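You operate a simulated robot arm through the tools that you are given. There is no shell and no other tool. Be economical: measure what you need, move in short steps, check, and stop when the job is done.

Carry out the task below with a simulated robot arm. There is one attempt and no reset: what you move stays moved.

## Task
Test the panel stop button on the running cup machine.
Fine: press Start, push the panel stop button in, pull it out again, press Reset, then turn the main switch off.

The check looks at the end state, three seconds after you hand in, the way a careful person would. Anything else that was tipped, shoved, dropped, spilled or broken makes it a failure.

## Robot
A 7-joint arm with a fingered hand on a trunk, on a base that drives. Base frame: it is fixed to the floor where the robot stands at the start and does not move with it; the origin is under the middle of the robot, x ahead of it, y to its left, z up. Lengths are in mm, angles in degrees, forces in N, time in s.
With the tool pointing down near the work surface it reaches from about 100 to 560 mm from the robot's upright axis, wherever it stands. Its first joint turns from -166.0 to 166.0 degrees. Places, roughly: black stop button [2400, 700, 1100]; cup machine [2200, 1500, 500]; front stop button [1900, 200, 1100]; left stop button [1600, 1300, 900]; main switch [2400, 500, 900]; mode switch [2300, 300, 900]; panel stop button [2800, 1200, 1200]. Payload 3.4 kg.
The TCP is the grasp point between the finger pads, 25 mm short of the fingertips. In the tool frame z runs along the fingers and y along their closing line. Largest opening 88 mm; the body of the gripper starts 29 mm behind the TCP. The gripper is a hand of 3 fingers: y runs from the thumb to the fingers, the wrist lies at [-13, -106, -174] in the tool frame.
Orientation is that of the tool frame in the base frame, as [roll, pitch, yaw] about the fixed x, y, z axes, in that order (R = Rz(yaw) Ry(pitch) Rx(roll)). With the fingers straight down and the wrist toward the robot, the tool's x, y and z point along [0, 1, 0], [1, 0, 0] and [0, 0, -1] of the base frame.

## Interface
- The arm moves only by the tool move_arm. Its argument "plan" is a list of rows, each a list of 6 numbers: the shift along the tool's x, y, z in units of 25 mm (1.0 is 25 mm), then the turn, a rotation vector about the tool's x, y, z in units of 5 degrees (1.0 is 5 degrees). In form: [[dx, dy, dz, wx, wy, wz], ...]. A call has 1 to 20 rows; each row shifts and turns the commanded pose from where the row before left it, along the tool's axes as they then stand. A call with a number of a shift or a turn outside -1 to 1 is refused whole. Rows are played at 5 a second. More than 50 mm and 8.6 degrees between two rows, and nothing of the call is played. A pose out of reach is approached as far as the arm can. The call stops where the force on the tool passes 90 N (or 10 N more than at its start, if that is more) or the arm is blocked; 0.2 s more then pass. In this call time passes only in rows, and 0.2 s behind the last. It gives the time, the measured TCP pose, the force on the tool (base axes), the opening and the grip force at its end, in the units of the frame above (readings bear some noise), with the torque about the TCP (base axes, N m) and any sound that the robot's microphone picked up.
- Cameras (640 x 400 px; columns grow to the right, rows downward): "scene" is now at [29.2, 135.2, 1424.9]; the picture's right is [-0.13, -0.99, 0.00], its down [-0.58, 0.08, -0.81] and it looks along [0.80, -0.11, -0.59] (base axes); focal length 252 px, centre (320, 200). "wrist" rides on the gripper at [58, -85, -99] in the tool frame; the picture's right is [-0.67, 0.35, -0.66], its down [-0.69, -0.63, 0.37] and it looks along [-0.29, 0.69, 0.66] (tool axes); focal length 261 px, centre (320, 200). There is no depth. A picture from a camera that has moved, and an enlarged one, comes with that camera's place and axes in the base frame and with its lens. The place of the scene camera against the robot may be out by one fixed shift of up to 18 mm in any direction.
- snapshot(camera): a new picture of that camera. It takes no simulated time.
- slide_trunk(by): slides the trunk up (or, below 0, down) by that many mm; the arm and the scene camera ride with it, the base frame stays. It gives what a move gives, with no picture.
- base_move(legs): drives the robot by 1 to 6 legs, each [ahead, left, turn to the left] in mm, mm and degrees, along the robot's own axes; the way and the turn of a leg run together, so that a leg with both is an arc; at most 1500 mm and 180 degrees a leg. The arm and the cameras ride along, it lands a little off, and it stops where it bumps. It gives what a move gives.
- curl_fingers(index, middle, thumb_bend, thumb_turn): sets how far each is bent, from 0 (flat) to 100 (curled in); at 30 the hand is open as for a grip, at 70 the pads meet at the TCP. One left out holds its place. A second passes; each finger stops where it meets its share of the squeeze, and holds until it gets a number again. It is the only way to open and close the hand. It gives what a move gives, with no picture; readings hold the bend of each and the force on the fingers (four entries, about 0 where the hand has none), thumb and palm. thumb_turn goes from beside the hand (0) to across from the fingers (100), as for a grip.
- head_to(pan, tilt): turns the head with the scene camera to pan (to the left, within 155 degrees either way) and tilt (down, from -29 to 69), counted from straight ahead of the robot. It gives what a move gives.
- enlarge(camera, box): a new picture of the part [left, top, right, bottom] of that camera's present view, enlarged. It takes no simulated time.
- sign_off(): hands the job in; it is judged then, once.

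Work in short steps. Places have to be worked out from the pictures, the camera data and where the tool is seen: move nearer, look again, correct. Check each grasp and each placing, and mend what went wrong. You have 135 turns and 104 pictures in all, those below and enlarged ones among them. Open the gripper and draw the arm clear of the work before you hand the job in, unless the task says otherwise; then end with one line.

The tools are called after "Request:" as name(argument=value, ...) on one line, values as JSON. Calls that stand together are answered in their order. move_arm: Moves the arm, as the interface text tells. Its arguments: {"type":"object","properties":{"plan":{"type":"array","items":{"type":"array","items":{"type":"number"}}}},"required":["plan"]} The other tools are called the same way: slide_trunk (by) slides the trunk up or down; curl_fingers (index, middle, thumb_bend, thumb_turn) moves the fingers one by one; base_move (legs) drives the base; head_to (pan, tilt) turns the head that bears the scene camera; snapshot (camera) takes a picture; enlarge (camera, box) takes an enlarged picture of a part of a camera's view; sign_off () hands the job in.

At the start:

```text
time_s: 0.0
ee_pos: [402.8, -55.9, 1193.6]
tool_rot: [-179.9, 0.0, 90.0]
ft_force: [0.1, -0.5, 0.9]
torque: [0.01, -0.01, -0.01]
grip_width: 87.5
finger_force: 0.1
shape: jaw
bend: [30.0, 30.0, 30.0, 98.0]
finger forces: [0.0, 0.0, 0.0, 0.1, 0.0, 0.0]
trunk travel left (down, up): [-425.0, 165.0]
robot x, y, heading: [-0.0, 0.6, 0.1]
head pan, tilt: [-7.7, 35.9]
```

scene: 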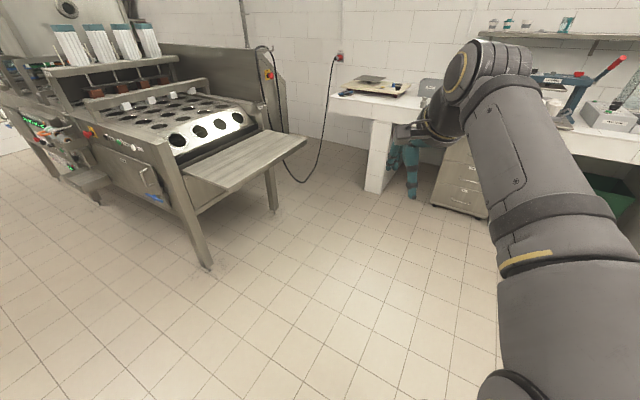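
wrist: 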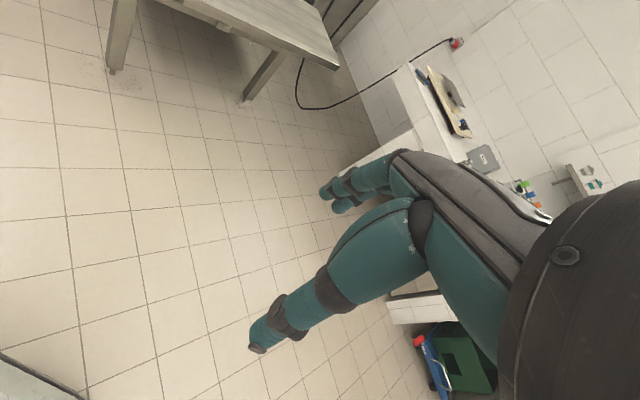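

The machine is ahead left. I pan the head to the left and look at it, to find the buttons.

Request:
head_to(pan=25, tilt=15)

Request:
snapshot(camera="scene")

Request:
enlarge(camera="scene", box=[160, 100, 400, 250])

```text
time_s: 1.0
ee_pos: [402.7, -55.2, 1193.1]
tool_rot: [-179.9, 0.0, 90.0]
ft_force: [0.5, -0.2, 0.4]
torque: [-0.01, 0.01, -0.01]
grip_width: 87.5
finger_force: 0.0
shape: jaw
bend: [30.0, 30.0, 30.0, 98.0]
finger forces: [0.0, 0.1, 0.1, 0.0, 0.0, 0.0]
trunk travel left (down, up): [-425.0, 165.0]
robot x, y, heading: [-0.6, 2.2, 0.2]
head pan, tilt: [25.0, 15.0]
```

```text
101 pictures are left
camera scene: at [27.1, 186.4, 1458.1], right [0.42, -0.91, 0.0], down [-0.24, -0.11, -0.97], along [0.88, 0.41, -0.26], focal length 252 px, centre (320, 200)
```

scene: 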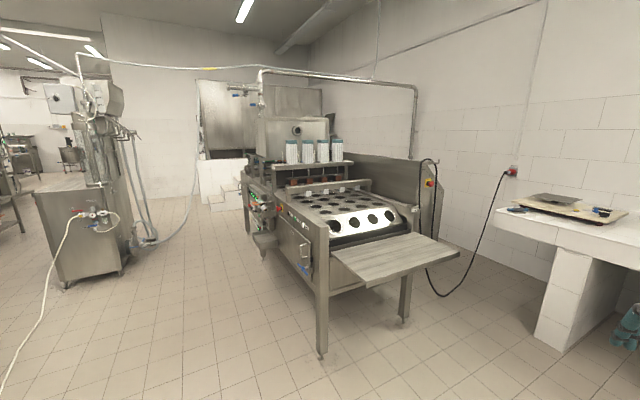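

```text
2.67 times, centred on (280, 175) of scene
camera zoom: at [27.1, 186.4, 1458.1], right [0.42, -0.91, 0.0], down [-0.24, -0.11, -0.97], along [0.88, 0.41, -0.26], focal length 671 px, centre (427, 267)
```

zoom: 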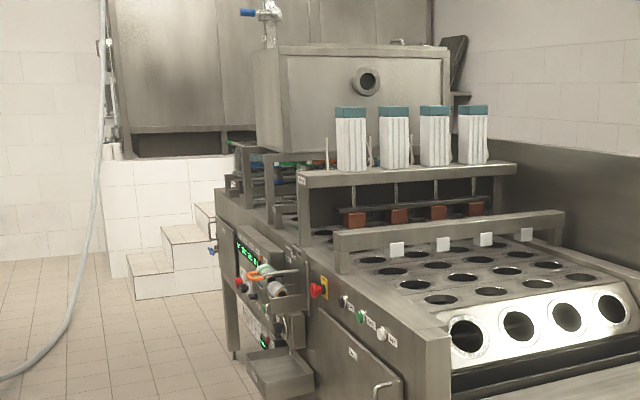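

The left stop fits the red button near (280,209). The other places project to the right, so I zoom there.

Request:
enlarge(camera="scene", box=[380, 150, 460, 200])

Request:
enlarge(camera="scene", box=[240, 180, 320, 230])

Request:
enlarge(camera="scene", box=[280, 120, 376, 180])

```text
8.00 times, centred on (420, 175) of scene
camera zoom: at [27.1, 186.4, 1458.1], right [0.42, -0.91, 0.0], down [-0.24, -0.11, -0.97], along [0.88, 0.41, -0.26], focal length 2012 px, centre (-480, 400)
```

zoom: 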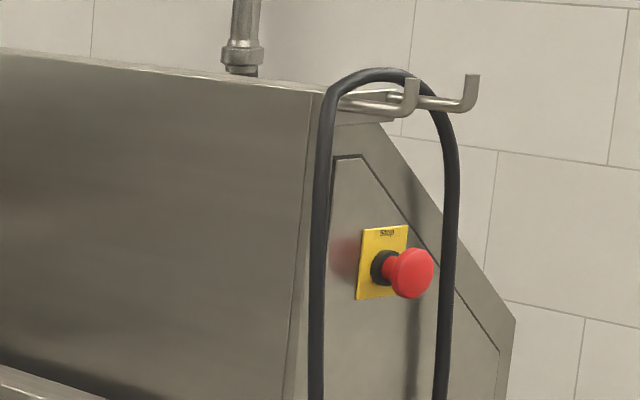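

```text
8.00 times, centred on (280, 205) of scene
camera zoom: at [27.1, 186.4, 1458.1], right [0.42, -0.91, 0.0], down [-0.24, -0.11, -0.97], along [0.88, 0.41, -0.26], focal length 2012 px, centre (640, 160)
```

zoom: 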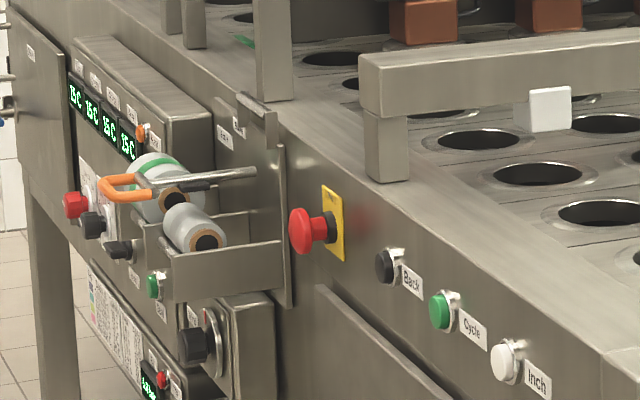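

```text
6.67 times, centred on (328, 150) of scene
camera zoom: at [27.1, 186.4, 1458.1], right [0.42, -0.91, 0.0], down [-0.24, -0.11, -0.97], along [0.88, 0.41, -0.26], focal length 1676 px, centre (267, 533)
```

zoom: 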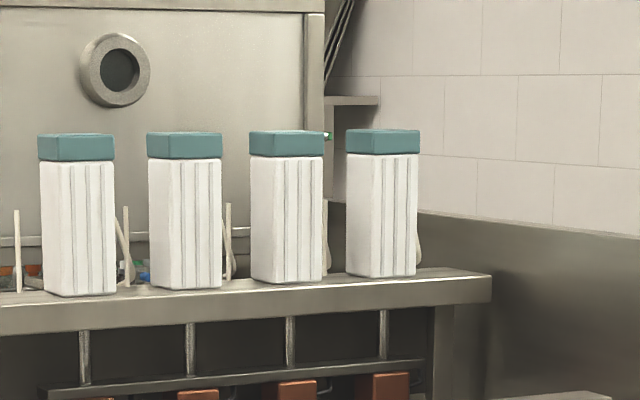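

The right guard carries the front stop; the other places lie along its far face. I zoom more on the left panel labels to be sure which panel is meant.

Request:
enlarge(camera="scene", box=[246, 186, 278, 206])

Request:
enlarge(camera="scene", box=[248, 202, 280, 232])

```text
16.00 times, centred on (262, 196) of scene
camera zoom: at [27.1, 186.4, 1458.1], right [0.42, -0.91, 0.0], down [-0.24, -0.11, -0.97], along [0.88, 0.41, -0.26], focal length 4024 px, centre (1248, 264)
```

zoom: 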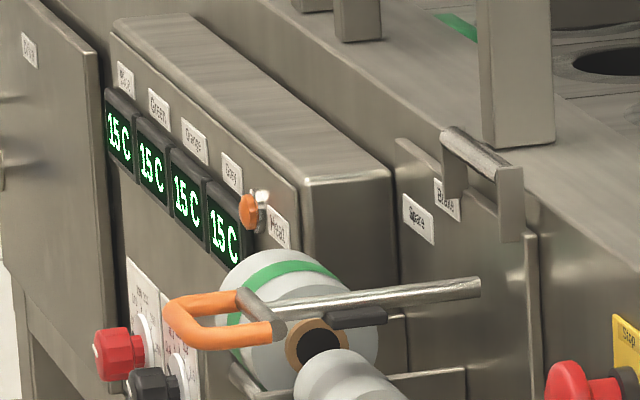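

```text
13.33 times, centred on (264, 217) of scene
camera zoom: at [27.1, 186.4, 1458.1], right [0.42, -0.91, 0.0], down [-0.24, -0.11, -0.97], along [0.88, 0.41, -0.26], focal length 3353 px, centre (1067, -27)
```

zoom: 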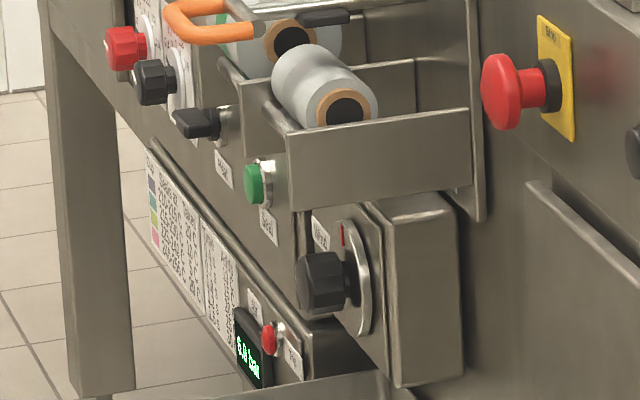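

The left panel carries "Main", a green button and stop-like knobs. I drive around to the left side of the machine, staying clear, and look at it straight on.

Request:
base_move(legs=[[0, 0, 66], [1400, 0, 0], [700, 0, 0], [0, 0, -109]])

Request:
head_to(pan=0, tilt=25)

Request:
snapshot(camera="scene")

```text
time_s: 18.8
ee_pos: [1132.7, 1591.4, 1193.1]
tool_rot: [-180.0, 0.0, 47.0]
ft_force: [0.4, 0.4, -0.4]
torque: [0.04, 0.0, -0.01]
grip_width: 87.7
finger_force: 0.1
shape: jaw
bend: [30.0, 30.0, 30.0, 98.0]
finger forces: [0.0, 0.1, 0.0, 0.1, 0.0, 0.1]
trunk travel left (down, up): [-425.0, 165.0]
robot x, y, heading: [872.2, 1904.2, -43.1]
head pan, tilt: [25.0, 15.0]
```

```text
time_s: 19.7
ee_pos: [1132.8, 1591.9, 1193.2]
tool_rot: [180.0, 0.0, 47.0]
ft_force: [0.2, 0.1, 0.1]
torque: [0.06, -0.02, 0.0]
grip_width: 87.5
finger_force: 0.0
shape: jaw
bend: [30.0, 30.0, 30.0, 98.0]
finger forces: [0.0, 0.1, 0.0, 0.0, 0.0, 0.0]
trunk travel left (down, up): [-425.0, 165.0]
robot x, y, heading: [877.4, 1903.9, -42.9]
head pan, tilt: [0.0, 25.0]
```

```text
94 pictures are left
camera scene: at [1009.7, 1989.4, 1442.0], right [-0.68, -0.73, 0.0], down [-0.31, 0.29, -0.91], along [0.66, -0.62, -0.42], focal length 252 px, centre (320, 200)
```

scene: 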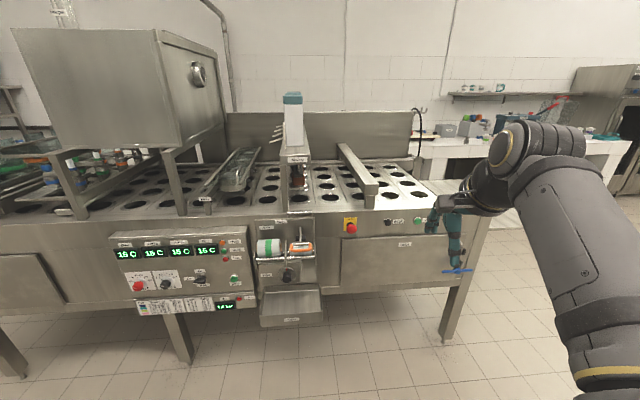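

Nice frontal view. I zoom on the panel.

Request:
enlarge(camera="scene", box=[104, 228, 184, 318])

Request:
enlarge(camera="scene", box=[180, 228, 260, 318])

Request:
enlarge(camera="scene", box=[240, 210, 340, 290])

Request:
enlarge(camera="scene", box=[332, 200, 432, 260])

```text
4.44 times, centred on (144, 273) of scene
camera zoom: at [1009.7, 1989.4, 1442.0], right [-0.68, -0.73, 0.0], down [-0.31, 0.29, -0.91], along [0.66, -0.62, -0.42], focal length 1118 px, centre (1102, -124)
```

zoom: 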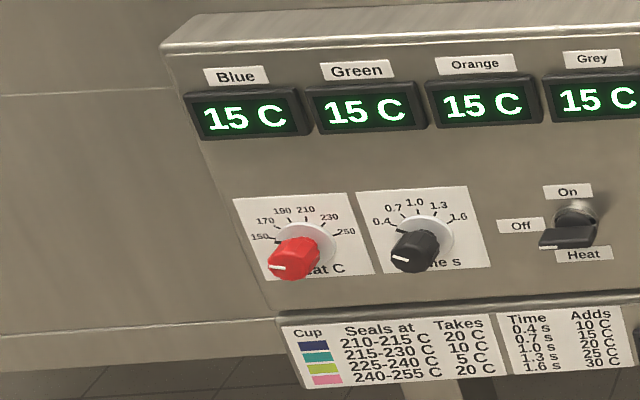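

```text
4.44 times, centred on (220, 273) of scene
camera zoom: at [1009.7, 1989.4, 1442.0], right [-0.68, -0.73, 0.0], down [-0.31, 0.29, -0.91], along [0.66, -0.62, -0.42], focal length 1118 px, centre (764, -124)
```

zoom: 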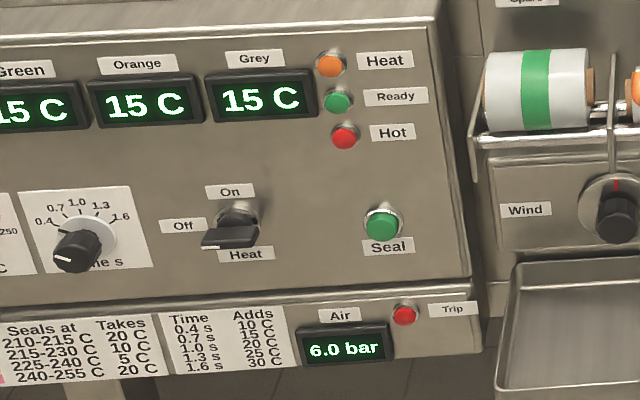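

```text
5.00 times, centred on (290, 250) of scene
camera zoom: at [1009.7, 1989.4, 1442.0], right [-0.68, -0.73, 0.0], down [-0.31, 0.29, -0.91], along [0.66, -0.62, -0.42], focal length 1257 px, centre (470, -50)
```

zoom: 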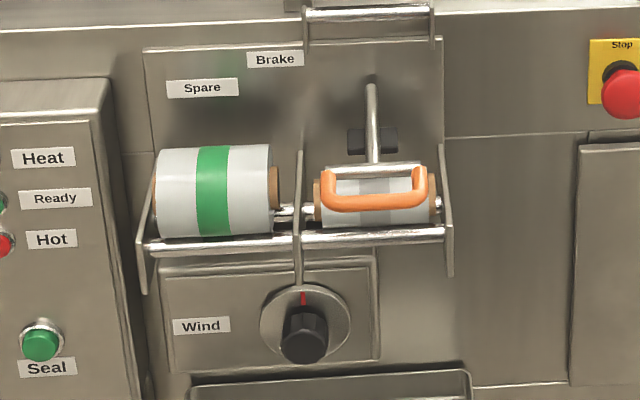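

```text
6.40 times, centred on (382, 230) of scene
camera zoom: at [1009.7, 1989.4, 1442.0], right [-0.68, -0.73, 0.0], down [-0.31, 0.29, -0.91], along [0.66, -0.62, -0.42], focal length 1609 px, centre (-77, 8)
```

zoom: 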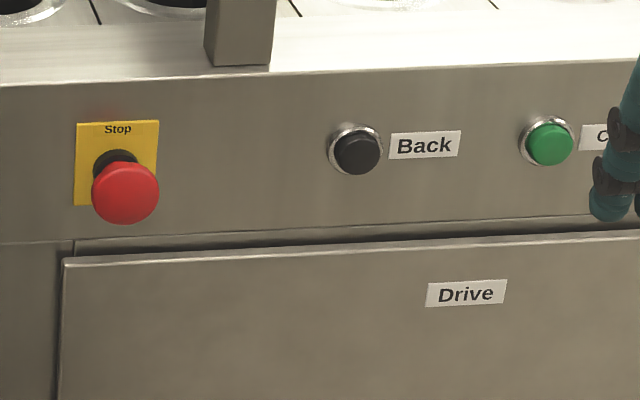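

These are heat, wind and drive controls only; Start, Reset and the main switch must be on the right-hand side. I drive back and around to the front right of the machine and look into the passage by the wall.

Request:
base_move(legs=[[0, 0, -72], [1400, 0, 0], [700, 0, 0], [0, 0, 81], [1000, 0, 0], [0, 0, 75]])

Request:
snapshot(camera="scene")

```text
time_s: 44.6
ee_pos: [1105.2, -382.5, 1193.7]
tool_rot: [180.0, 0.0, 127.5]
ft_force: [-0.5, 0.4, -0.6]
torque: [-0.02, -0.01, 0.0]
grip_width: 87.7
finger_force: 0.0
shape: jaw
bend: [30.0, 30.0, 30.0, 98.0]
finger forces: [0.0, 0.0, 0.1, 0.0, 0.1, 0.0]
trunk travel left (down, up): [-425.0, 165.0]
robot x, y, heading: [753.1, -581.4, 37.4]
head pan, tilt: [0.0, 25.0]
```

```text
89 pictures are left
camera scene: at [684.4, -449.8, 1442.0], right [0.61, -0.79, 0.0], down [-0.34, -0.26, -0.91], along [0.72, 0.55, -0.42], focal length 252 px, centre (320, 200)
```

scene: 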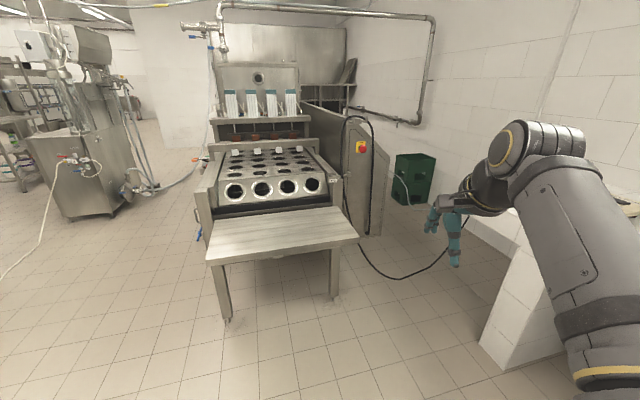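

The passage beside the machine is visible, with a cable hanging across it. I zoom on the cabinet side and the cable.

Request:
enlarge(camera="scene", box=[300, 70, 460, 170])

Request:
enlarge(camera="scene", box=[320, 130, 480, 290])

```text
4.00 times, centred on (380, 120) of scene
camera zoom: at [684.4, -449.8, 1442.0], right [0.61, -0.79, 0.0], down [-0.34, -0.26, -0.91], along [0.72, 0.55, -0.42], focal length 1006 px, centre (80, 520)
```

zoom: 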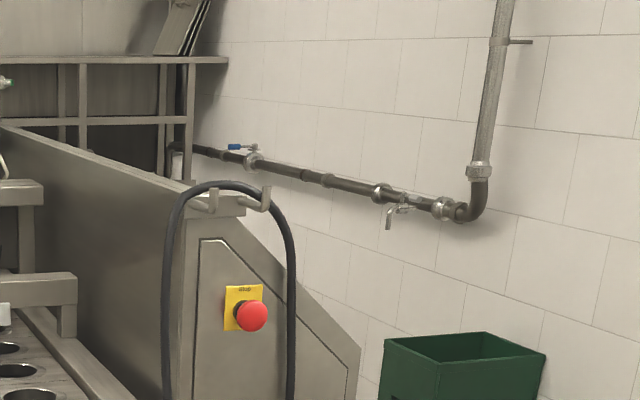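

```text
2.50 times, centred on (400, 210) of scene
camera zoom: at [684.4, -449.8, 1442.0], right [0.61, -0.79, 0.0], down [-0.34, -0.26, -0.91], along [0.72, 0.55, -0.42], focal length 629 px, centre (120, 175)
```

zoom: 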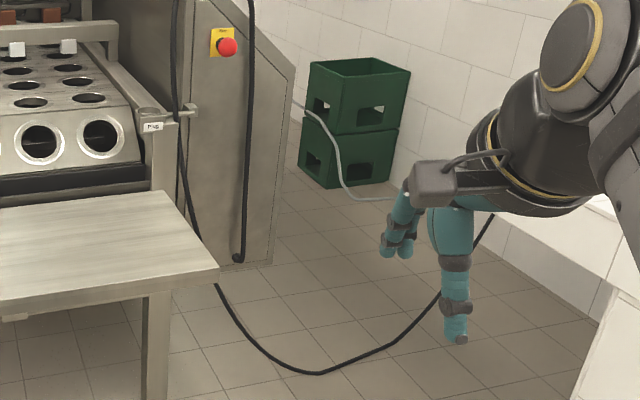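

The cabinet is a wedge with its sloped face toward the wall, starting about half a metre above the floor; the cable lies across the floor behind its front edge. I move nearer, lined up with the passage, to look at the gap and the cable.

Request:
base_move(legs=[[420, -620, 11]])

Request:
head_to(pan=5, tilt=35)

Request:
snapshot(camera="scene")

```text
time_s: 48.7
ee_pos: [1792.9, -481.2, 1192.9]
tool_rot: [-179.9, 0.0, 137.9]
ft_force: [-0.5, -0.3, -0.5]
torque: [0.0, 0.01, -0.01]
grip_width: 87.6
finger_force: 0.1
shape: jaw
bend: [30.0, 30.0, 30.0, 98.0]
finger forces: [0.1, 0.1, 0.1, 0.0, 0.0, 0.1]
trunk travel left (down, up): [-425.0, 165.0]
robot x, y, heading: [1481.2, -741.6, 48.0]
head pan, tilt: [0.0, 25.0]
```

```text
time_s: 49.4
ee_pos: [1793.0, -481.0, 1192.2]
tool_rot: [179.9, -0.1, 138.0]
ft_force: [-0.6, 0.4, 0.3]
torque: [-0.01, -0.02, -0.02]
grip_width: 87.2
finger_force: 0.1
shape: jaw
bend: [30.0, 30.0, 30.0, 98.0]
finger forces: [0.0, 0.0, 0.0, 0.0, 0.0, 0.0]
trunk travel left (down, up): [-425.0, 165.0]
robot x, y, heading: [1479.6, -742.2, 48.1]
head pan, tilt: [5.0, 35.0]
```

```text
86 pictures are left
camera scene: at [1380.5, -621.9, 1426.3], right [0.8, -0.6, 0.0], down [-0.35, -0.46, -0.82], along [0.49, 0.65, -0.57], focal length 252 px, centre (320, 200)
```

scene: 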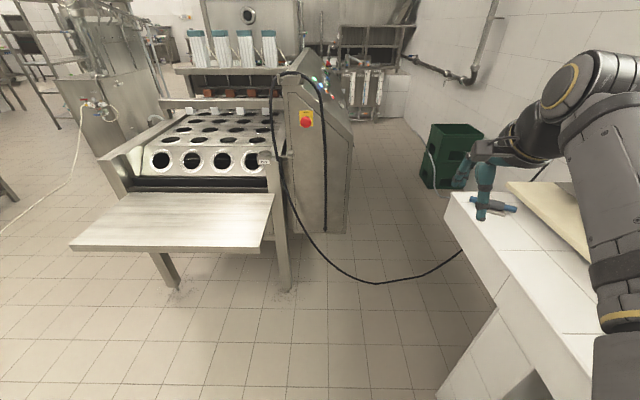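

The passage by the cabinet is bounded by the table edge on the right. To judge whether I fit, I look down at my own base, and zoom on the cabinet panel.

Request:
enlarge(camera="scene", box=[264, 60, 392, 140])

Request:
head_to(pan=0, tilt=69)

Request:
snapshot(camera="scene")

```text
5.00 times, centred on (328, 100) of scene
camera zoom: at [1380.5, -621.9, 1426.3], right [0.8, -0.6, 0.0], down [-0.35, -0.46, -0.82], along [0.49, 0.65, -0.57], focal length 1257 px, centre (280, 700)
```

zoom: 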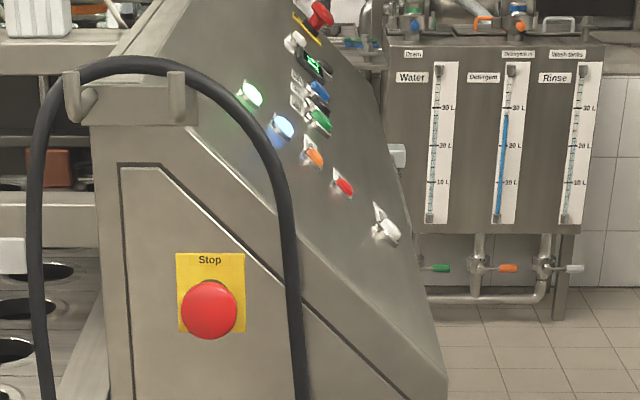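

```text
time_s: 50.4
ee_pos: [1792.7, -481.5, 1193.2]
tool_rot: [-179.9, 0.1, 137.9]
ft_force: [0.0, -0.8, -0.2]
torque: [0.0, 0.01, -0.01]
grip_width: 87.6
finger_force: 0.0
shape: jaw
bend: [30.0, 30.0, 30.0, 98.0]
finger forces: [0.0, 0.0, 0.1, 0.0, 0.0, 0.1]
trunk travel left (down, up): [-425.0, 165.0]
robot x, y, heading: [1488.3, -745.0, 47.9]
head pan, tilt: [0.0, 68.8]
```

```text
84 pictures are left
camera scene: at [1364.9, -650.6, 1382.6], right [0.74, -0.67, 0.0], down [-0.62, -0.69, -0.36], along [0.24, 0.27, -0.93], focal length 252 px, centre (320, 200)
```

scene: 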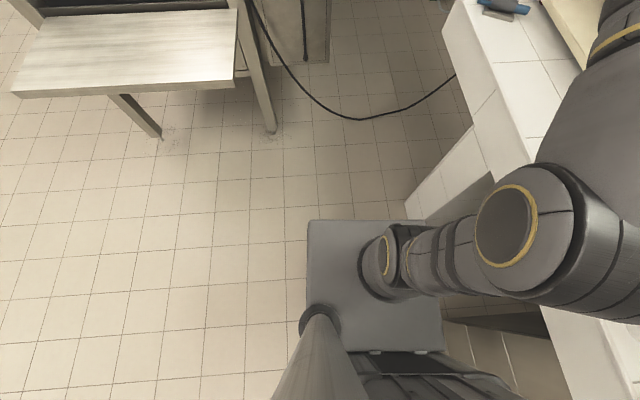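

My base seems to be a box about 380 mm wide. I raise the trunk, which lifts the arm above the table clutter and gives parallax to measure the base.

Request:
slide_trunk(by=160)

Request:
snapshot(camera="scene")

```text
time_s: 52.2
ee_pos: [1793.1, -481.1, 1353.5]
tool_rot: [-179.9, 0.0, 137.9]
ft_force: [0.2, 0.5, 0.2]
torque: [0.0, 0.01, 0.01]
grip_width: 87.6
finger_force: 0.2
shape: jaw
bend: [30.0, 30.0, 30.0, 98.0]
finger forces: [0.1, 0.0, 0.0, 0.1, 0.0, 0.0]
trunk travel left (down, up): [-585.0, 5.0]
robot x, y, heading: [1483.4, -741.5, 47.9]
head pan, tilt: [0.0, 68.8]
```

```text
83 pictures are left
camera scene: at [1364.8, -650.6, 1542.5], right [0.74, -0.67, 0.0], down [-0.62, -0.69, -0.36], along [0.24, 0.27, -0.93], focal length 252 px, centre (320, 200)
```

scene: 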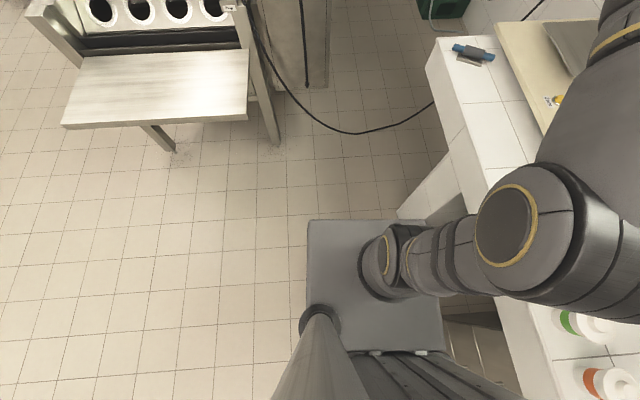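

The grey box rides on the trunk, so I lower it again to sit below the table top, then move up to the passage mouth and check.

Request:
slide_trunk(by=-140)

Request:
base_move(legs=[[0, 0, 1], [300, -115, 0]])

Request:
snapshot(camera="scene")

```text
time_s: 53.9
ee_pos: [1792.9, -481.6, 1213.5]
tool_rot: [180.0, 0.0, 137.8]
ft_force: [0.1, 0.5, 0.3]
torque: [0.0, 0.01, 0.0]
grip_width: 87.4
finger_force: 0.1
shape: jaw
bend: [30.0, 30.0, 30.0, 98.0]
finger forces: [0.0, 0.0, 0.1, 0.0, 0.1, 0.0]
trunk travel left (down, up): [-445.0, 145.0]
robot x, y, heading: [1484.0, -743.6, 47.8]
head pan, tilt: [0.0, 68.8]
```

```text
time_s: 56.4
ee_pos: [2064.8, -320.5, 1213.1]
tool_rot: [180.0, -0.1, 139.3]
ft_force: [0.1, 1.3, -0.1]
torque: [0.01, -0.04, -0.01]
grip_width: 87.5
finger_force: 0.1
shape: jaw
bend: [30.0, 30.0, 30.0, 98.0]
finger forces: [0.0, 0.0, 0.0, 0.1, 0.0, 0.1]
trunk travel left (down, up): [-445.0, 145.0]
robot x, y, heading: [1758.4, -589.0, 49.3]
head pan, tilt: [0.0, 68.8]
```

```text
82 pictures are left
camera scene: at [1641.3, -499.8, 1402.5], right [0.76, -0.65, 0.0], down [-0.61, -0.71, -0.36], along [0.24, 0.27, -0.93], focal length 252 px, centre (320, 200)
```

scene: 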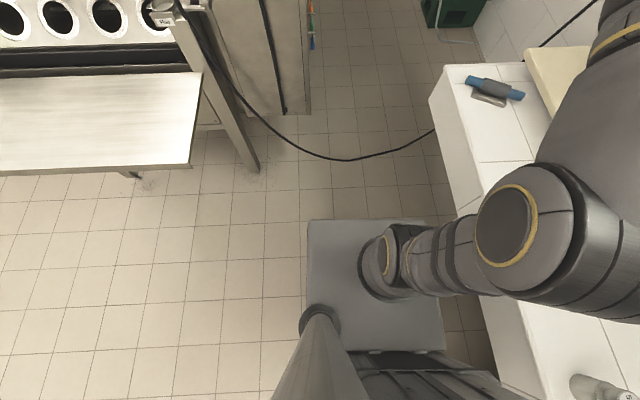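

Position agrees with my estimate: I am about 395 mm out from the front-stop line and 730 mm before the cabinet front. I shift slightly right and drive forward to just before the cabinet corner.

Request:
base_move(legs=[[470, -22, 0]])

Request:
snapshot(camera="scene")

```text
time_s: 59.2
ee_pos: [2392.2, 23.5, 1213.1]
tool_rot: [-180.0, 0.0, 139.3]
ft_force: [-0.5, 0.1, -0.4]
torque: [0.01, 0.01, 0.01]
grip_width: 87.7
finger_force: 0.0
shape: jaw
bend: [30.0, 30.0, 30.0, 98.0]
finger forces: [0.1, 0.1, 0.0, 0.0, 0.0, 0.1]
trunk travel left (down, up): [-445.0, 145.0]
robot x, y, heading: [2091.3, -247.1, 49.4]
head pan, tilt: [0.0, 68.8]
```

```text
81 pictures are left
camera scene: at [1968.2, -155.0, 1402.5], right [0.76, -0.65, 0.0], down [-0.61, -0.71, -0.36], along [0.24, 0.27, -0.93], focal length 252 px, centre (320, 200)
```

scene: 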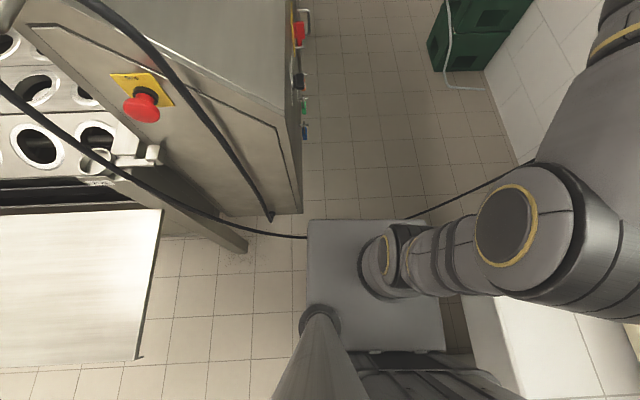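

There is a small clearance to the cabinet corner. I advance while sidling right, out past the table end.

Request:
base_move(legs=[[150, -15, 0], [150, -50, 0], [250, -200, 0]])

Request:
head_to(pan=45, tilt=30)

Request:
snapshot(camera="scene")

```text
time_s: 61.9
ee_pos: [2639.5, 209.5, 1213.7]
tool_rot: [179.9, -0.1, 139.0]
ft_force: [0.4, 0.3, -0.7]
torque: [-0.02, 0.0, -0.02]
grip_width: 87.7
finger_force: 0.0
shape: jaw
bend: [30.0, 30.0, 30.0, 98.0]
finger forces: [0.0, 0.0, 0.0, 0.1, 0.1, 0.0]
trunk travel left (down, up): [-445.0, 145.0]
robot x, y, heading: [2335.3, -58.7, 49.1]
head pan, tilt: [0.0, 68.8]
stopped in leg 3: the robot was blocked; the commanded pose is now the measured one
```

```text
time_s: 63.0
ee_pos: [2638.5, 208.8, 1213.0]
tool_rot: [-179.9, 0.0, 139.0]
ft_force: [0.0, -0.2, -0.4]
torque: [-0.02, 0.02, 0.03]
grip_width: 87.8
finger_force: 0.2
shape: jaw
bend: [30.0, 30.0, 30.0, 98.0]
finger forces: [0.0, 0.0, 0.0, 0.0, 0.0, 0.0]
trunk travel left (down, up): [-445.0, 145.0]
robot x, y, heading: [2331.2, -57.5, 48.8]
head pan, tilt: [45.0, 30.0]
```

```text
80 pictures are left
camera scene: at [2171.6, 79.5, 1453.9], right [1.0, 0.07, 0.0], down [0.03, -0.5, -0.87], along [-0.06, 0.86, -0.5], focal length 252 px, centre (320, 200)
```

scene: 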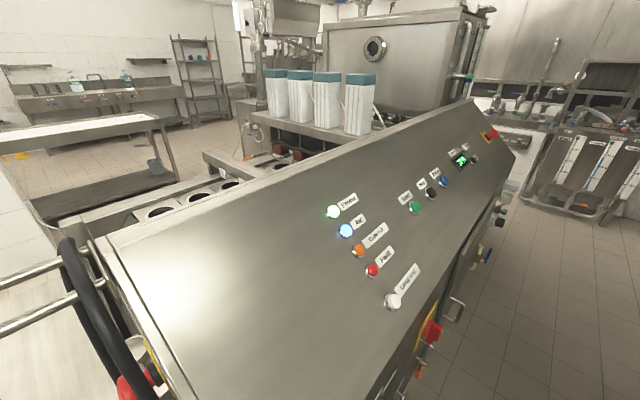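

I see the sloped panel. The sideways move was blocked, probably by the table end behind my right; I go straight ahead first, then right.

Request:
base_move(legs=[[300, 0, 0], [100, -180, 0]])

Request:
head_to(pan=70, tilt=30)

Request:
snapshot(camera="scene")

```text
time_s: 66.3
ee_pos: [3036.8, 389.3, 1213.6]
tool_rot: [-180.0, 0.1, 138.7]
ft_force: [0.0, 0.4, -0.6]
torque: [-0.01, -0.05, -0.03]
grip_width: 87.8
finger_force: 0.2
shape: jaw
bend: [30.0, 30.0, 30.0, 98.0]
finger forces: [0.0, 0.1, 0.0, 0.0, 0.0, 0.0]
trunk travel left (down, up): [-445.0, 145.0]
robot x, y, heading: [2729.0, 122.9, 48.4]
head pan, tilt: [45.0, 30.0]
```

```text
time_s: 67.2
ee_pos: [3035.9, 388.8, 1213.8]
tool_rot: [-180.0, 0.0, 138.7]
ft_force: [-0.8, 0.2, 0.3]
torque: [0.02, 0.0, -0.01]
grip_width: 87.8
finger_force: 0.1
shape: jaw
bend: [30.0, 30.0, 30.0, 98.0]
finger forces: [0.1, 0.1, 0.0, 0.0, 0.0, 0.1]
trunk travel left (down, up): [-445.0, 145.0]
robot x, y, heading: [2727.5, 123.7, 48.6]
head pan, tilt: [70.0, 30.0]
```

```text
79 pictures are left
camera scene: at [2530.3, 251.2, 1454.0], right [0.88, 0.48, 0.0], down [0.24, -0.44, -0.87], along [-0.42, 0.76, -0.5], focal length 252 px, centre (320, 200)
```

scene: 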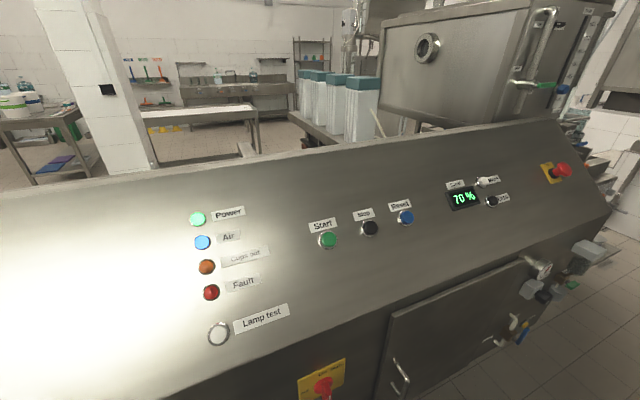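

I have the panel: Start about [2357,593,1143], Reset [2471,742,1146], panel stop [2816,1166,1166], with surface normal about [0.47,-0.41,0.79]. I zoom on the main switch and the buttons.

Request:
enlarge(camera="scene", box=[272, 340, 368, 400])

Request:
enlarge(camera="scene", box=[300, 190, 420, 265])

Request:
enlarge(camera="scene", box=[440, 150, 600, 250])

Request:
snapshot(camera="wrist")

```text
6.67 times, centred on (320, 370) of scene
camera zoom: at [2530.3, 251.2, 1454.0], right [0.88, 0.48, 0.0], down [0.24, -0.44, -0.87], along [-0.42, 0.76, -0.5], focal length 1676 px, centre (320, -933)
```

zoom: 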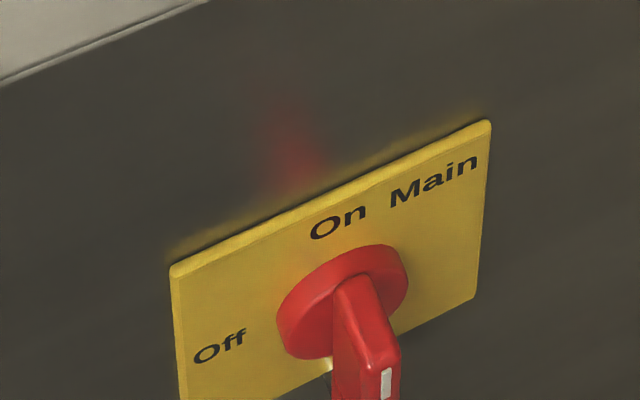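

```text
5.33 times, centred on (360, 228) of scene
camera zoom: at [2530.3, 251.2, 1454.0], right [0.88, 0.48, 0.0], down [0.24, -0.44, -0.87], along [-0.42, 0.76, -0.5], focal length 1341 px, centre (107, 53)
```

zoom: 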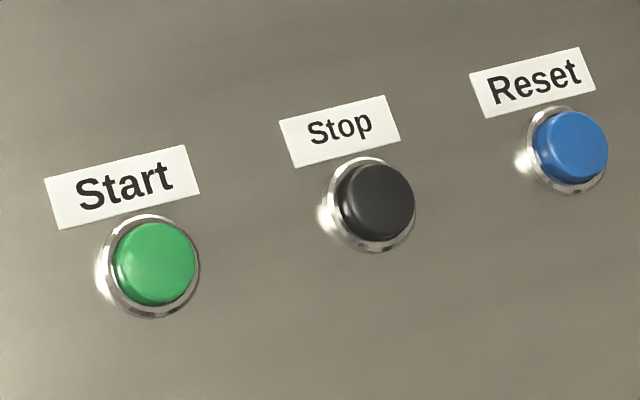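

```text
4.00 times, centred on (520, 200) of scene
camera zoom: at [2530.3, 251.2, 1454.0], right [0.88, 0.48, 0.0], down [0.24, -0.44, -0.87], along [-0.42, 0.76, -0.5], focal length 1006 px, centre (-480, 200)
```

zoom: 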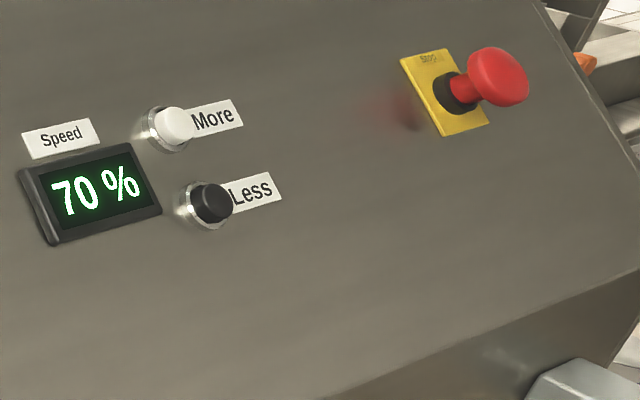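

```text
75 pictures are left
camera wrist: at [2937.1, 363.1, 1312.7], right [0.73, -0.18, 0.66], down [0.1, -0.93, -0.37], along [0.67, 0.33, -0.66], focal length 261 px, centre (320, 200)
```

wrist: 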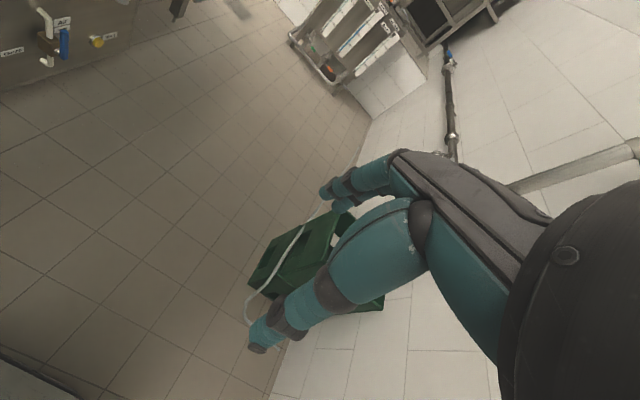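

The On/Off main switch is a red lever on the vertical face; buttons are about 25 mm across and 90 mm apart. I raise the trunk, move slightly nearer and turn to face the panel.

Request:
slide_trunk(by=140)

Request:
base_move(legs=[[150, 30, 0], [0, 0, 90]])

Request:
curl_fingers(index=10, middle=90, thumb_bend=80)

Request:
head_to(pan=-15, tilt=35)

Request:
snapshot(camera="scene")

Request:
snapshot(camera="wrist")

```text
time_s: 68.8
ee_pos: [3037.3, 389.3, 1353.8]
tool_rot: [-179.9, 0.0, 138.7]
ft_force: [-0.8, 0.2, 0.1]
torque: [0.01, 0.01, -0.02]
grip_width: 87.6
finger_force: 0.0
shape: jaw
bend: [30.0, 30.0, 30.0, 98.0]
finger forces: [0.0, 0.1, 0.1, 0.1, 0.0, 0.0]
trunk travel left (down, up): [-585.0, 5.0]
robot x, y, heading: [2732.1, 120.6, 48.9]
head pan, tilt: [70.0, 30.0]
```

```text
time_s: 74.0
ee_pos: [2547.3, 568.0, 1353.9]
tool_rot: [-179.9, 0.0, -132.1]
ft_force: [0.2, 0.6, 0.0]
torque: [0.02, 0.02, 0.0]
grip_width: 87.7
finger_force: 0.0
shape: jaw
bend: [30.0, 30.0, 30.0, 98.0]
finger forces: [0.1, 0.1, 0.0, 0.0, 0.0, 0.0]
trunk travel left (down, up): [-585.0, 5.0]
robot x, y, heading: [2805.4, 257.2, 138.0]
head pan, tilt: [70.0, 30.0]
```

```text
time_s: 75.0
ee_pos: [2546.0, 568.4, 1353.7]
tool_rot: [-180.0, 0.1, -132.2]
ft_force: [0.7, 0.1, -0.3]
torque: [0.0, 0.03, 0.0]
grip_width: 49.2
finger_force: 0.0
shape: fingers
bend: [10.0, 90.0, 80.0, 98.0]
finger forces: [0.1, 0.0, 0.0, 0.0, 0.0, 0.0]
trunk travel left (down, up): [-585.0, 5.0]
robot x, y, heading: [2807.4, 257.4, 137.9]
head pan, tilt: [70.0, 30.0]
```

```text
time_s: 76.6
ee_pos: [2545.9, 568.2, 1353.6]
tool_rot: [180.0, 0.0, -132.1]
ft_force: [0.5, -0.2, 0.9]
torque: [0.02, 0.01, -0.02]
grip_width: 49.3
finger_force: 0.1
shape: fingers
bend: [10.0, 90.0, 80.0, 98.0]
finger forces: [0.0, 0.0, 0.1, 0.1, 0.0, 0.0]
trunk travel left (down, up): [-585.0, 5.0]
robot x, y, heading: [2806.4, 257.6, 137.6]
head pan, tilt: [-15.0, 35.0]
```

```text
74 pictures are left
camera scene: at [2700.2, 163.1, 1586.2], right [0.84, 0.54, 0.0], down [0.31, -0.48, -0.82], along [-0.44, 0.69, -0.57], focal length 252 px, centre (320, 200)
```

scene: 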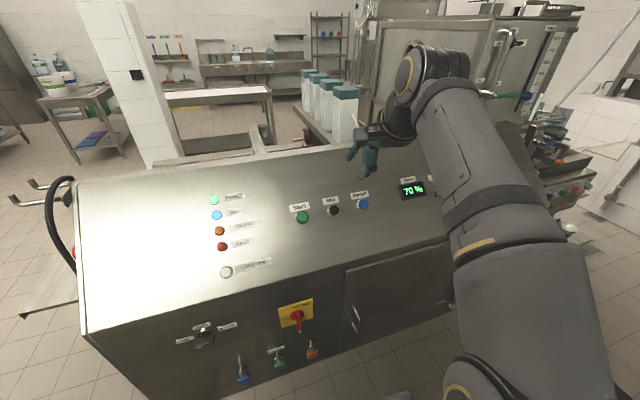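

```text
73 pictures are left
camera wrist: at [2570.6, 467.9, 1452.7], right [0.19, 0.73, 0.66], down [0.93, 0.09, -0.37], along [-0.32, 0.68, -0.66], focal length 261 px, centre (320, 200)
```

wrist: 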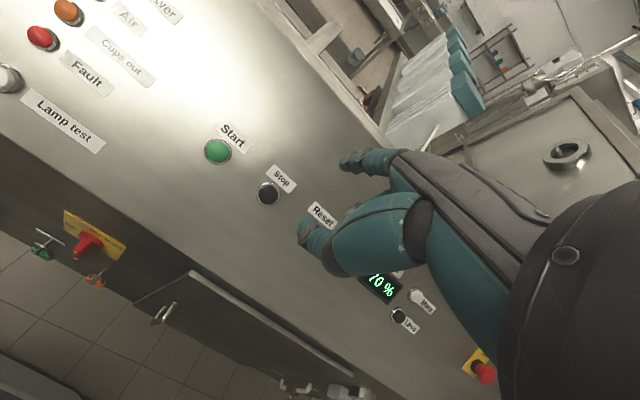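

I zoom on the hand in the wrist view to identify the extended finger.

Request:
enlarge(camera="wrist", box=[270, 110, 430, 280])

Request:
enlarge(camera="scene", box=[330, 100, 450, 200])

```text
2.35 times, centred on (350, 195) of wrist
camera zoom: at [2570.6, 467.9, 1452.7], right [0.19, 0.73, 0.66], down [0.93, 0.09, -0.37], along [-0.32, 0.68, -0.66], focal length 613 px, centre (249, 212)
```

zoom: 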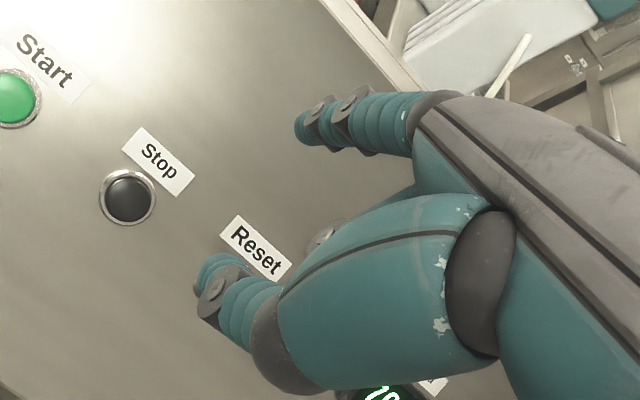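

```text
4.00 times, centred on (390, 150) of scene
camera zoom: at [2700.2, 163.1, 1586.2], right [0.84, 0.54, 0.0], down [0.31, -0.48, -0.82], along [-0.44, 0.69, -0.57], focal length 1006 px, centre (40, 400)
```

zoom: 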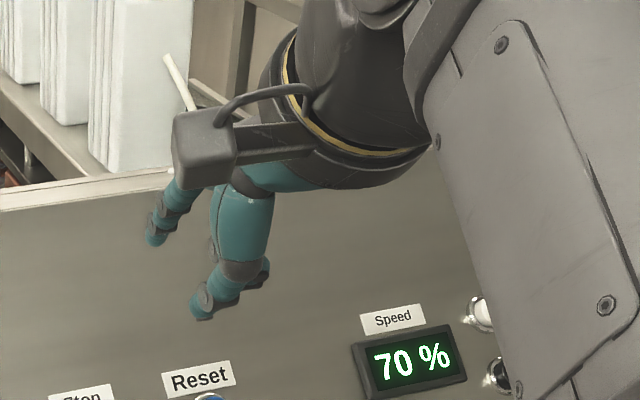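

The index is the digit nearest the camera-left; at bend 10 it splays away from the tool axis. I try index 60 with the middle curled and the thumb opened, to have the index tip as lone pointer.

Request:
curl_fingers(index=55, middle=100, thumb_bend=0, thumb_turn=98)

Request:
snapshot(camera="wrist")

Request:
enlarge(camera="scene", box=[330, 100, 450, 200])

```text
time_s: 77.6
ee_pos: [2546.1, 567.8, 1353.3]
tool_rot: [180.0, -0.1, -132.0]
ft_force: [0.4, 0.0, 0.6]
torque: [-0.01, 0.03, 0.0]
grip_width: 74.4
finger_force: 0.1
shape: fingers
bend: [55.0, 100.0, 0.0, 93.0]
finger forces: [0.1, 0.0, 0.0, 0.0, 0.0, 0.1]
trunk travel left (down, up): [-585.0, 5.0]
robot x, y, heading: [2810.0, 258.6, 137.9]
head pan, tilt: [-15.0, 35.0]
```

```text
70 pictures are left
camera wrist: at [2570.6, 467.9, 1452.7], right [0.19, 0.73, 0.66], down [0.93, 0.09, -0.37], along [-0.32, 0.68, -0.66], focal length 261 px, centre (320, 200)
```

wrist: 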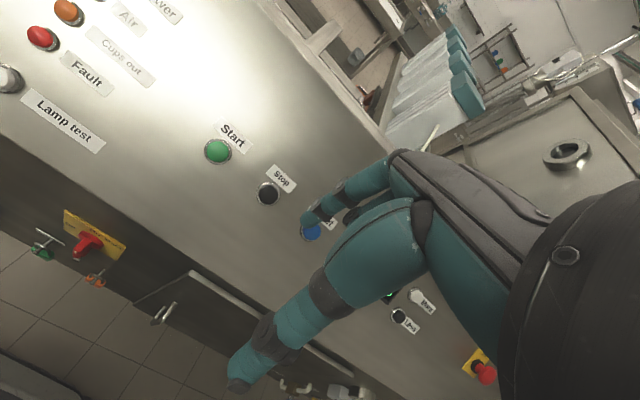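

```text
4.00 times, centred on (390, 150) of scene
camera zoom: at [2700.3, 163.1, 1586.2], right [0.84, 0.54, 0.0], down [0.31, -0.48, -0.82], along [-0.44, 0.69, -0.57], focal length 1006 px, centre (40, 400)
```

zoom: 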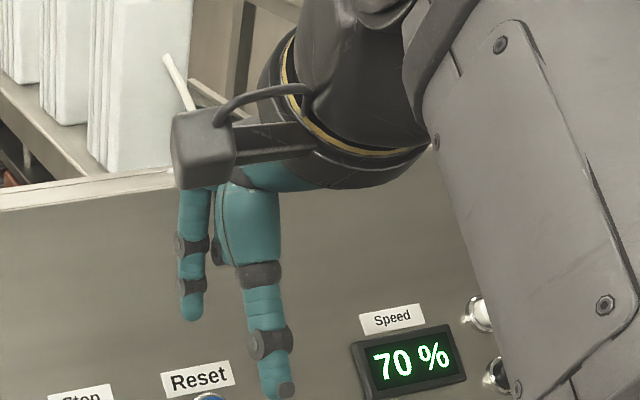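

Index tip is at about [8,14,20] in the tool frame and the thumb at [4,-73,11]. I tilt the tool 25° toward the panel normal and move it to a stand-off above Start at about [2362,602,1143].

Request:
move_arm(plan=[[0, 0, 0, -1, 0, 0], [0, 0, 0, -1, 0, 0], [0, 0, 0, -1, 0, 0], [0, 0, 0, -1, 0, 0], [0, 0, 0, -1, 0, 0], [0.573, 0.207, 0.88, 0, 0, 0], [0.573, 0.207, 0.88, 0, 0, 0], [0.573, 0.207, 0.88, 0, 0, 0], [0.573, 0.207, 0.88, 0, 0, 0], [0.573, 0.207, 0.88, 0, 0, 0], [0.573, 0.207, 0.88, 0, 0, 0]])

Request:
snapshot(camera="wrist")

Request:
snapshot(camera="scene")

```text
time_s: 80.0
ee_pos: [2426.8, 561.0, 1247.2]
tool_rot: [155.0, 0.0, -132.1]
ft_force: [-0.3, 0.1, 0.6]
torque: [0.0, 0.02, -0.01]
grip_width: 74.2
finger_force: 0.1
shape: fingers
bend: [55.0, 100.0, 0.0, 93.0]
finger forces: [0.1, 0.0, 0.1, 0.0, 0.0, 0.0]
trunk travel left (down, up): [-585.0, 5.0]
robot x, y, heading: [2807.4, 261.4, 137.6]
head pan, tilt: [-15.0, 35.0]
```

```text
68 pictures are left
camera wrist: at [2475.1, 438.4, 1301.2], right [0.42, 0.52, 0.74], down [0.77, 0.23, -0.6], along [-0.48, 0.82, -0.3], focal length 261 px, centre (320, 200)
```

wrist: 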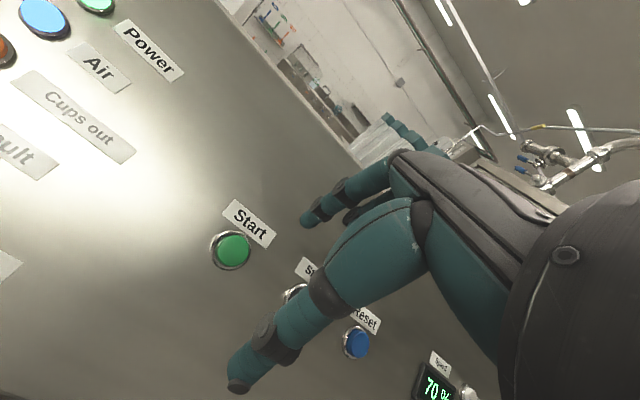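

```text
67 pictures are left
camera scene: at [2699.9, 163.2, 1586.2], right [0.84, 0.54, 0.0], down [0.31, -0.48, -0.82], along [-0.44, 0.69, -0.57], focal length 252 px, centre (320, 200)
```

scene: 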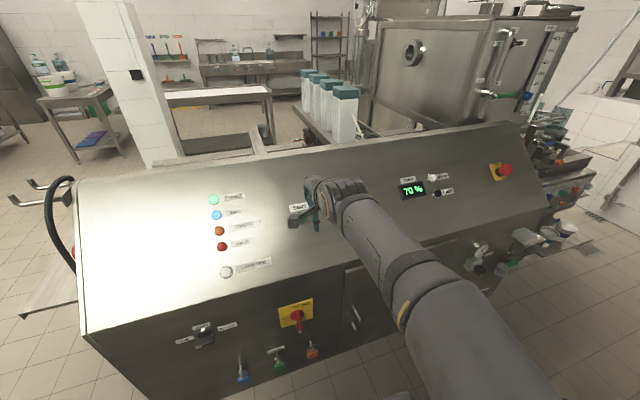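

Triangulating two wrist views puts the Start cap at [2359,607,1138]. I bring the index tip to 25 mm above it along the normal.

Request:
move_arm(plan=[[0.03, 0.075, 0.889, 0, 0, 0], [0.03, 0.075, 0.889, 0, 0, 0], [0.03, 0.075, 0.889, 0, 0, 0], [0.03, 0.075, 0.889, 0, 0, 0]])

Request:
snapshot(camera="wrist")

Request:
enlarge(camera="scene", box=[270, 170, 366, 250])

```text
time_s: 81.0
ee_pos: [2391.9, 589.8, 1168.7]
tool_rot: [155.1, 0.0, -132.2]
ft_force: [0.4, -0.5, 0.1]
torque: [-0.01, -0.01, -0.02]
grip_width: 74.2
finger_force: 0.0
shape: fingers
bend: [55.0, 100.0, 0.0, 93.0]
finger forces: [0.0, 0.1, 0.0, 0.0, 0.1, 0.0]
trunk travel left (down, up): [-585.0, 5.0]
robot x, y, heading: [2806.8, 263.0, 137.6]
head pan, tilt: [-15.0, 35.0]
```

```text
66 pictures are left
camera wrist: at [2441.5, 466.6, 1222.7], right [0.42, 0.52, 0.74], down [0.77, 0.23, -0.6], along [-0.48, 0.82, -0.31], focal length 261 px, centre (320, 200)
```

wrist: 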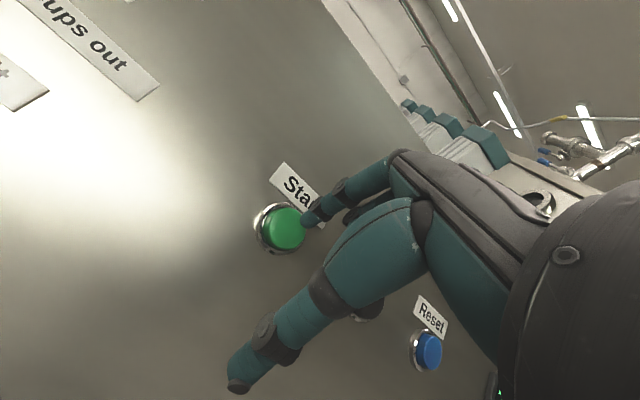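

```text
5.00 times, centred on (318, 210) of scene
camera zoom: at [2700.0, 163.4, 1586.2], right [0.84, 0.54, 0.0], down [0.31, -0.48, -0.82], along [-0.44, 0.69, -0.57], focal length 1257 px, centre (330, 150)
```

zoom: 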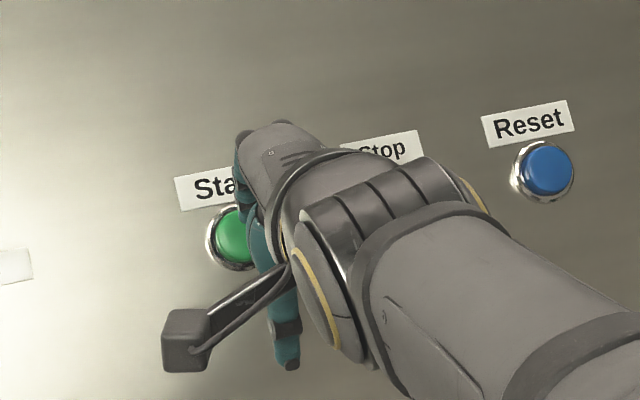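

The tip is lined up. I advance along the panel normal: first 20 mm, reading the force.

Request:
move_arm(plan=[[0, 0.092, 0.39, 0, 0, 0], [0, 0.092, 0.39, 0, 0, 0]])

Request:
enlarge(camera="wrist", box=[220, 150, 380, 270])

```text
time_s: 81.6
ee_pos: [2385.2, 594.2, 1158.1]
tool_rot: [154.4, -0.1, -132.1]
ft_force: [8.3, -6.3, 23.5]
torque: [0.26, 0.63, 0.07]
grip_width: 73.2
finger_force: 12.2
shape: fingers
bend: [55.0, 100.0, 0.0, 93.0]
finger forces: [24.8, 0.0, 0.1, 0.1, 0.0, 0.0]
trunk travel left (down, up): [-585.0, 5.0]
robot x, y, heading: [2806.8, 259.2, 137.7]
head pan, tilt: [-15.0, 35.0]
heard: click
```

```text
3.33 times, centred on (300, 210) of wrist
camera zoom: at [2435.4, 471.3, 1211.6], right [0.43, 0.52, 0.74], down [0.76, 0.23, -0.6], along [-0.49, 0.82, -0.3], focal length 869 px, centre (387, 167)
```

zoom: 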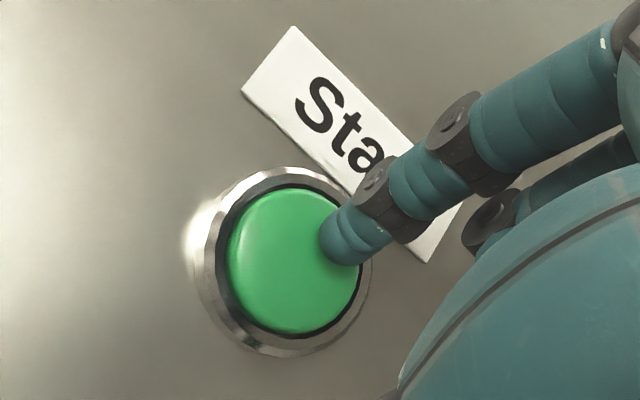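

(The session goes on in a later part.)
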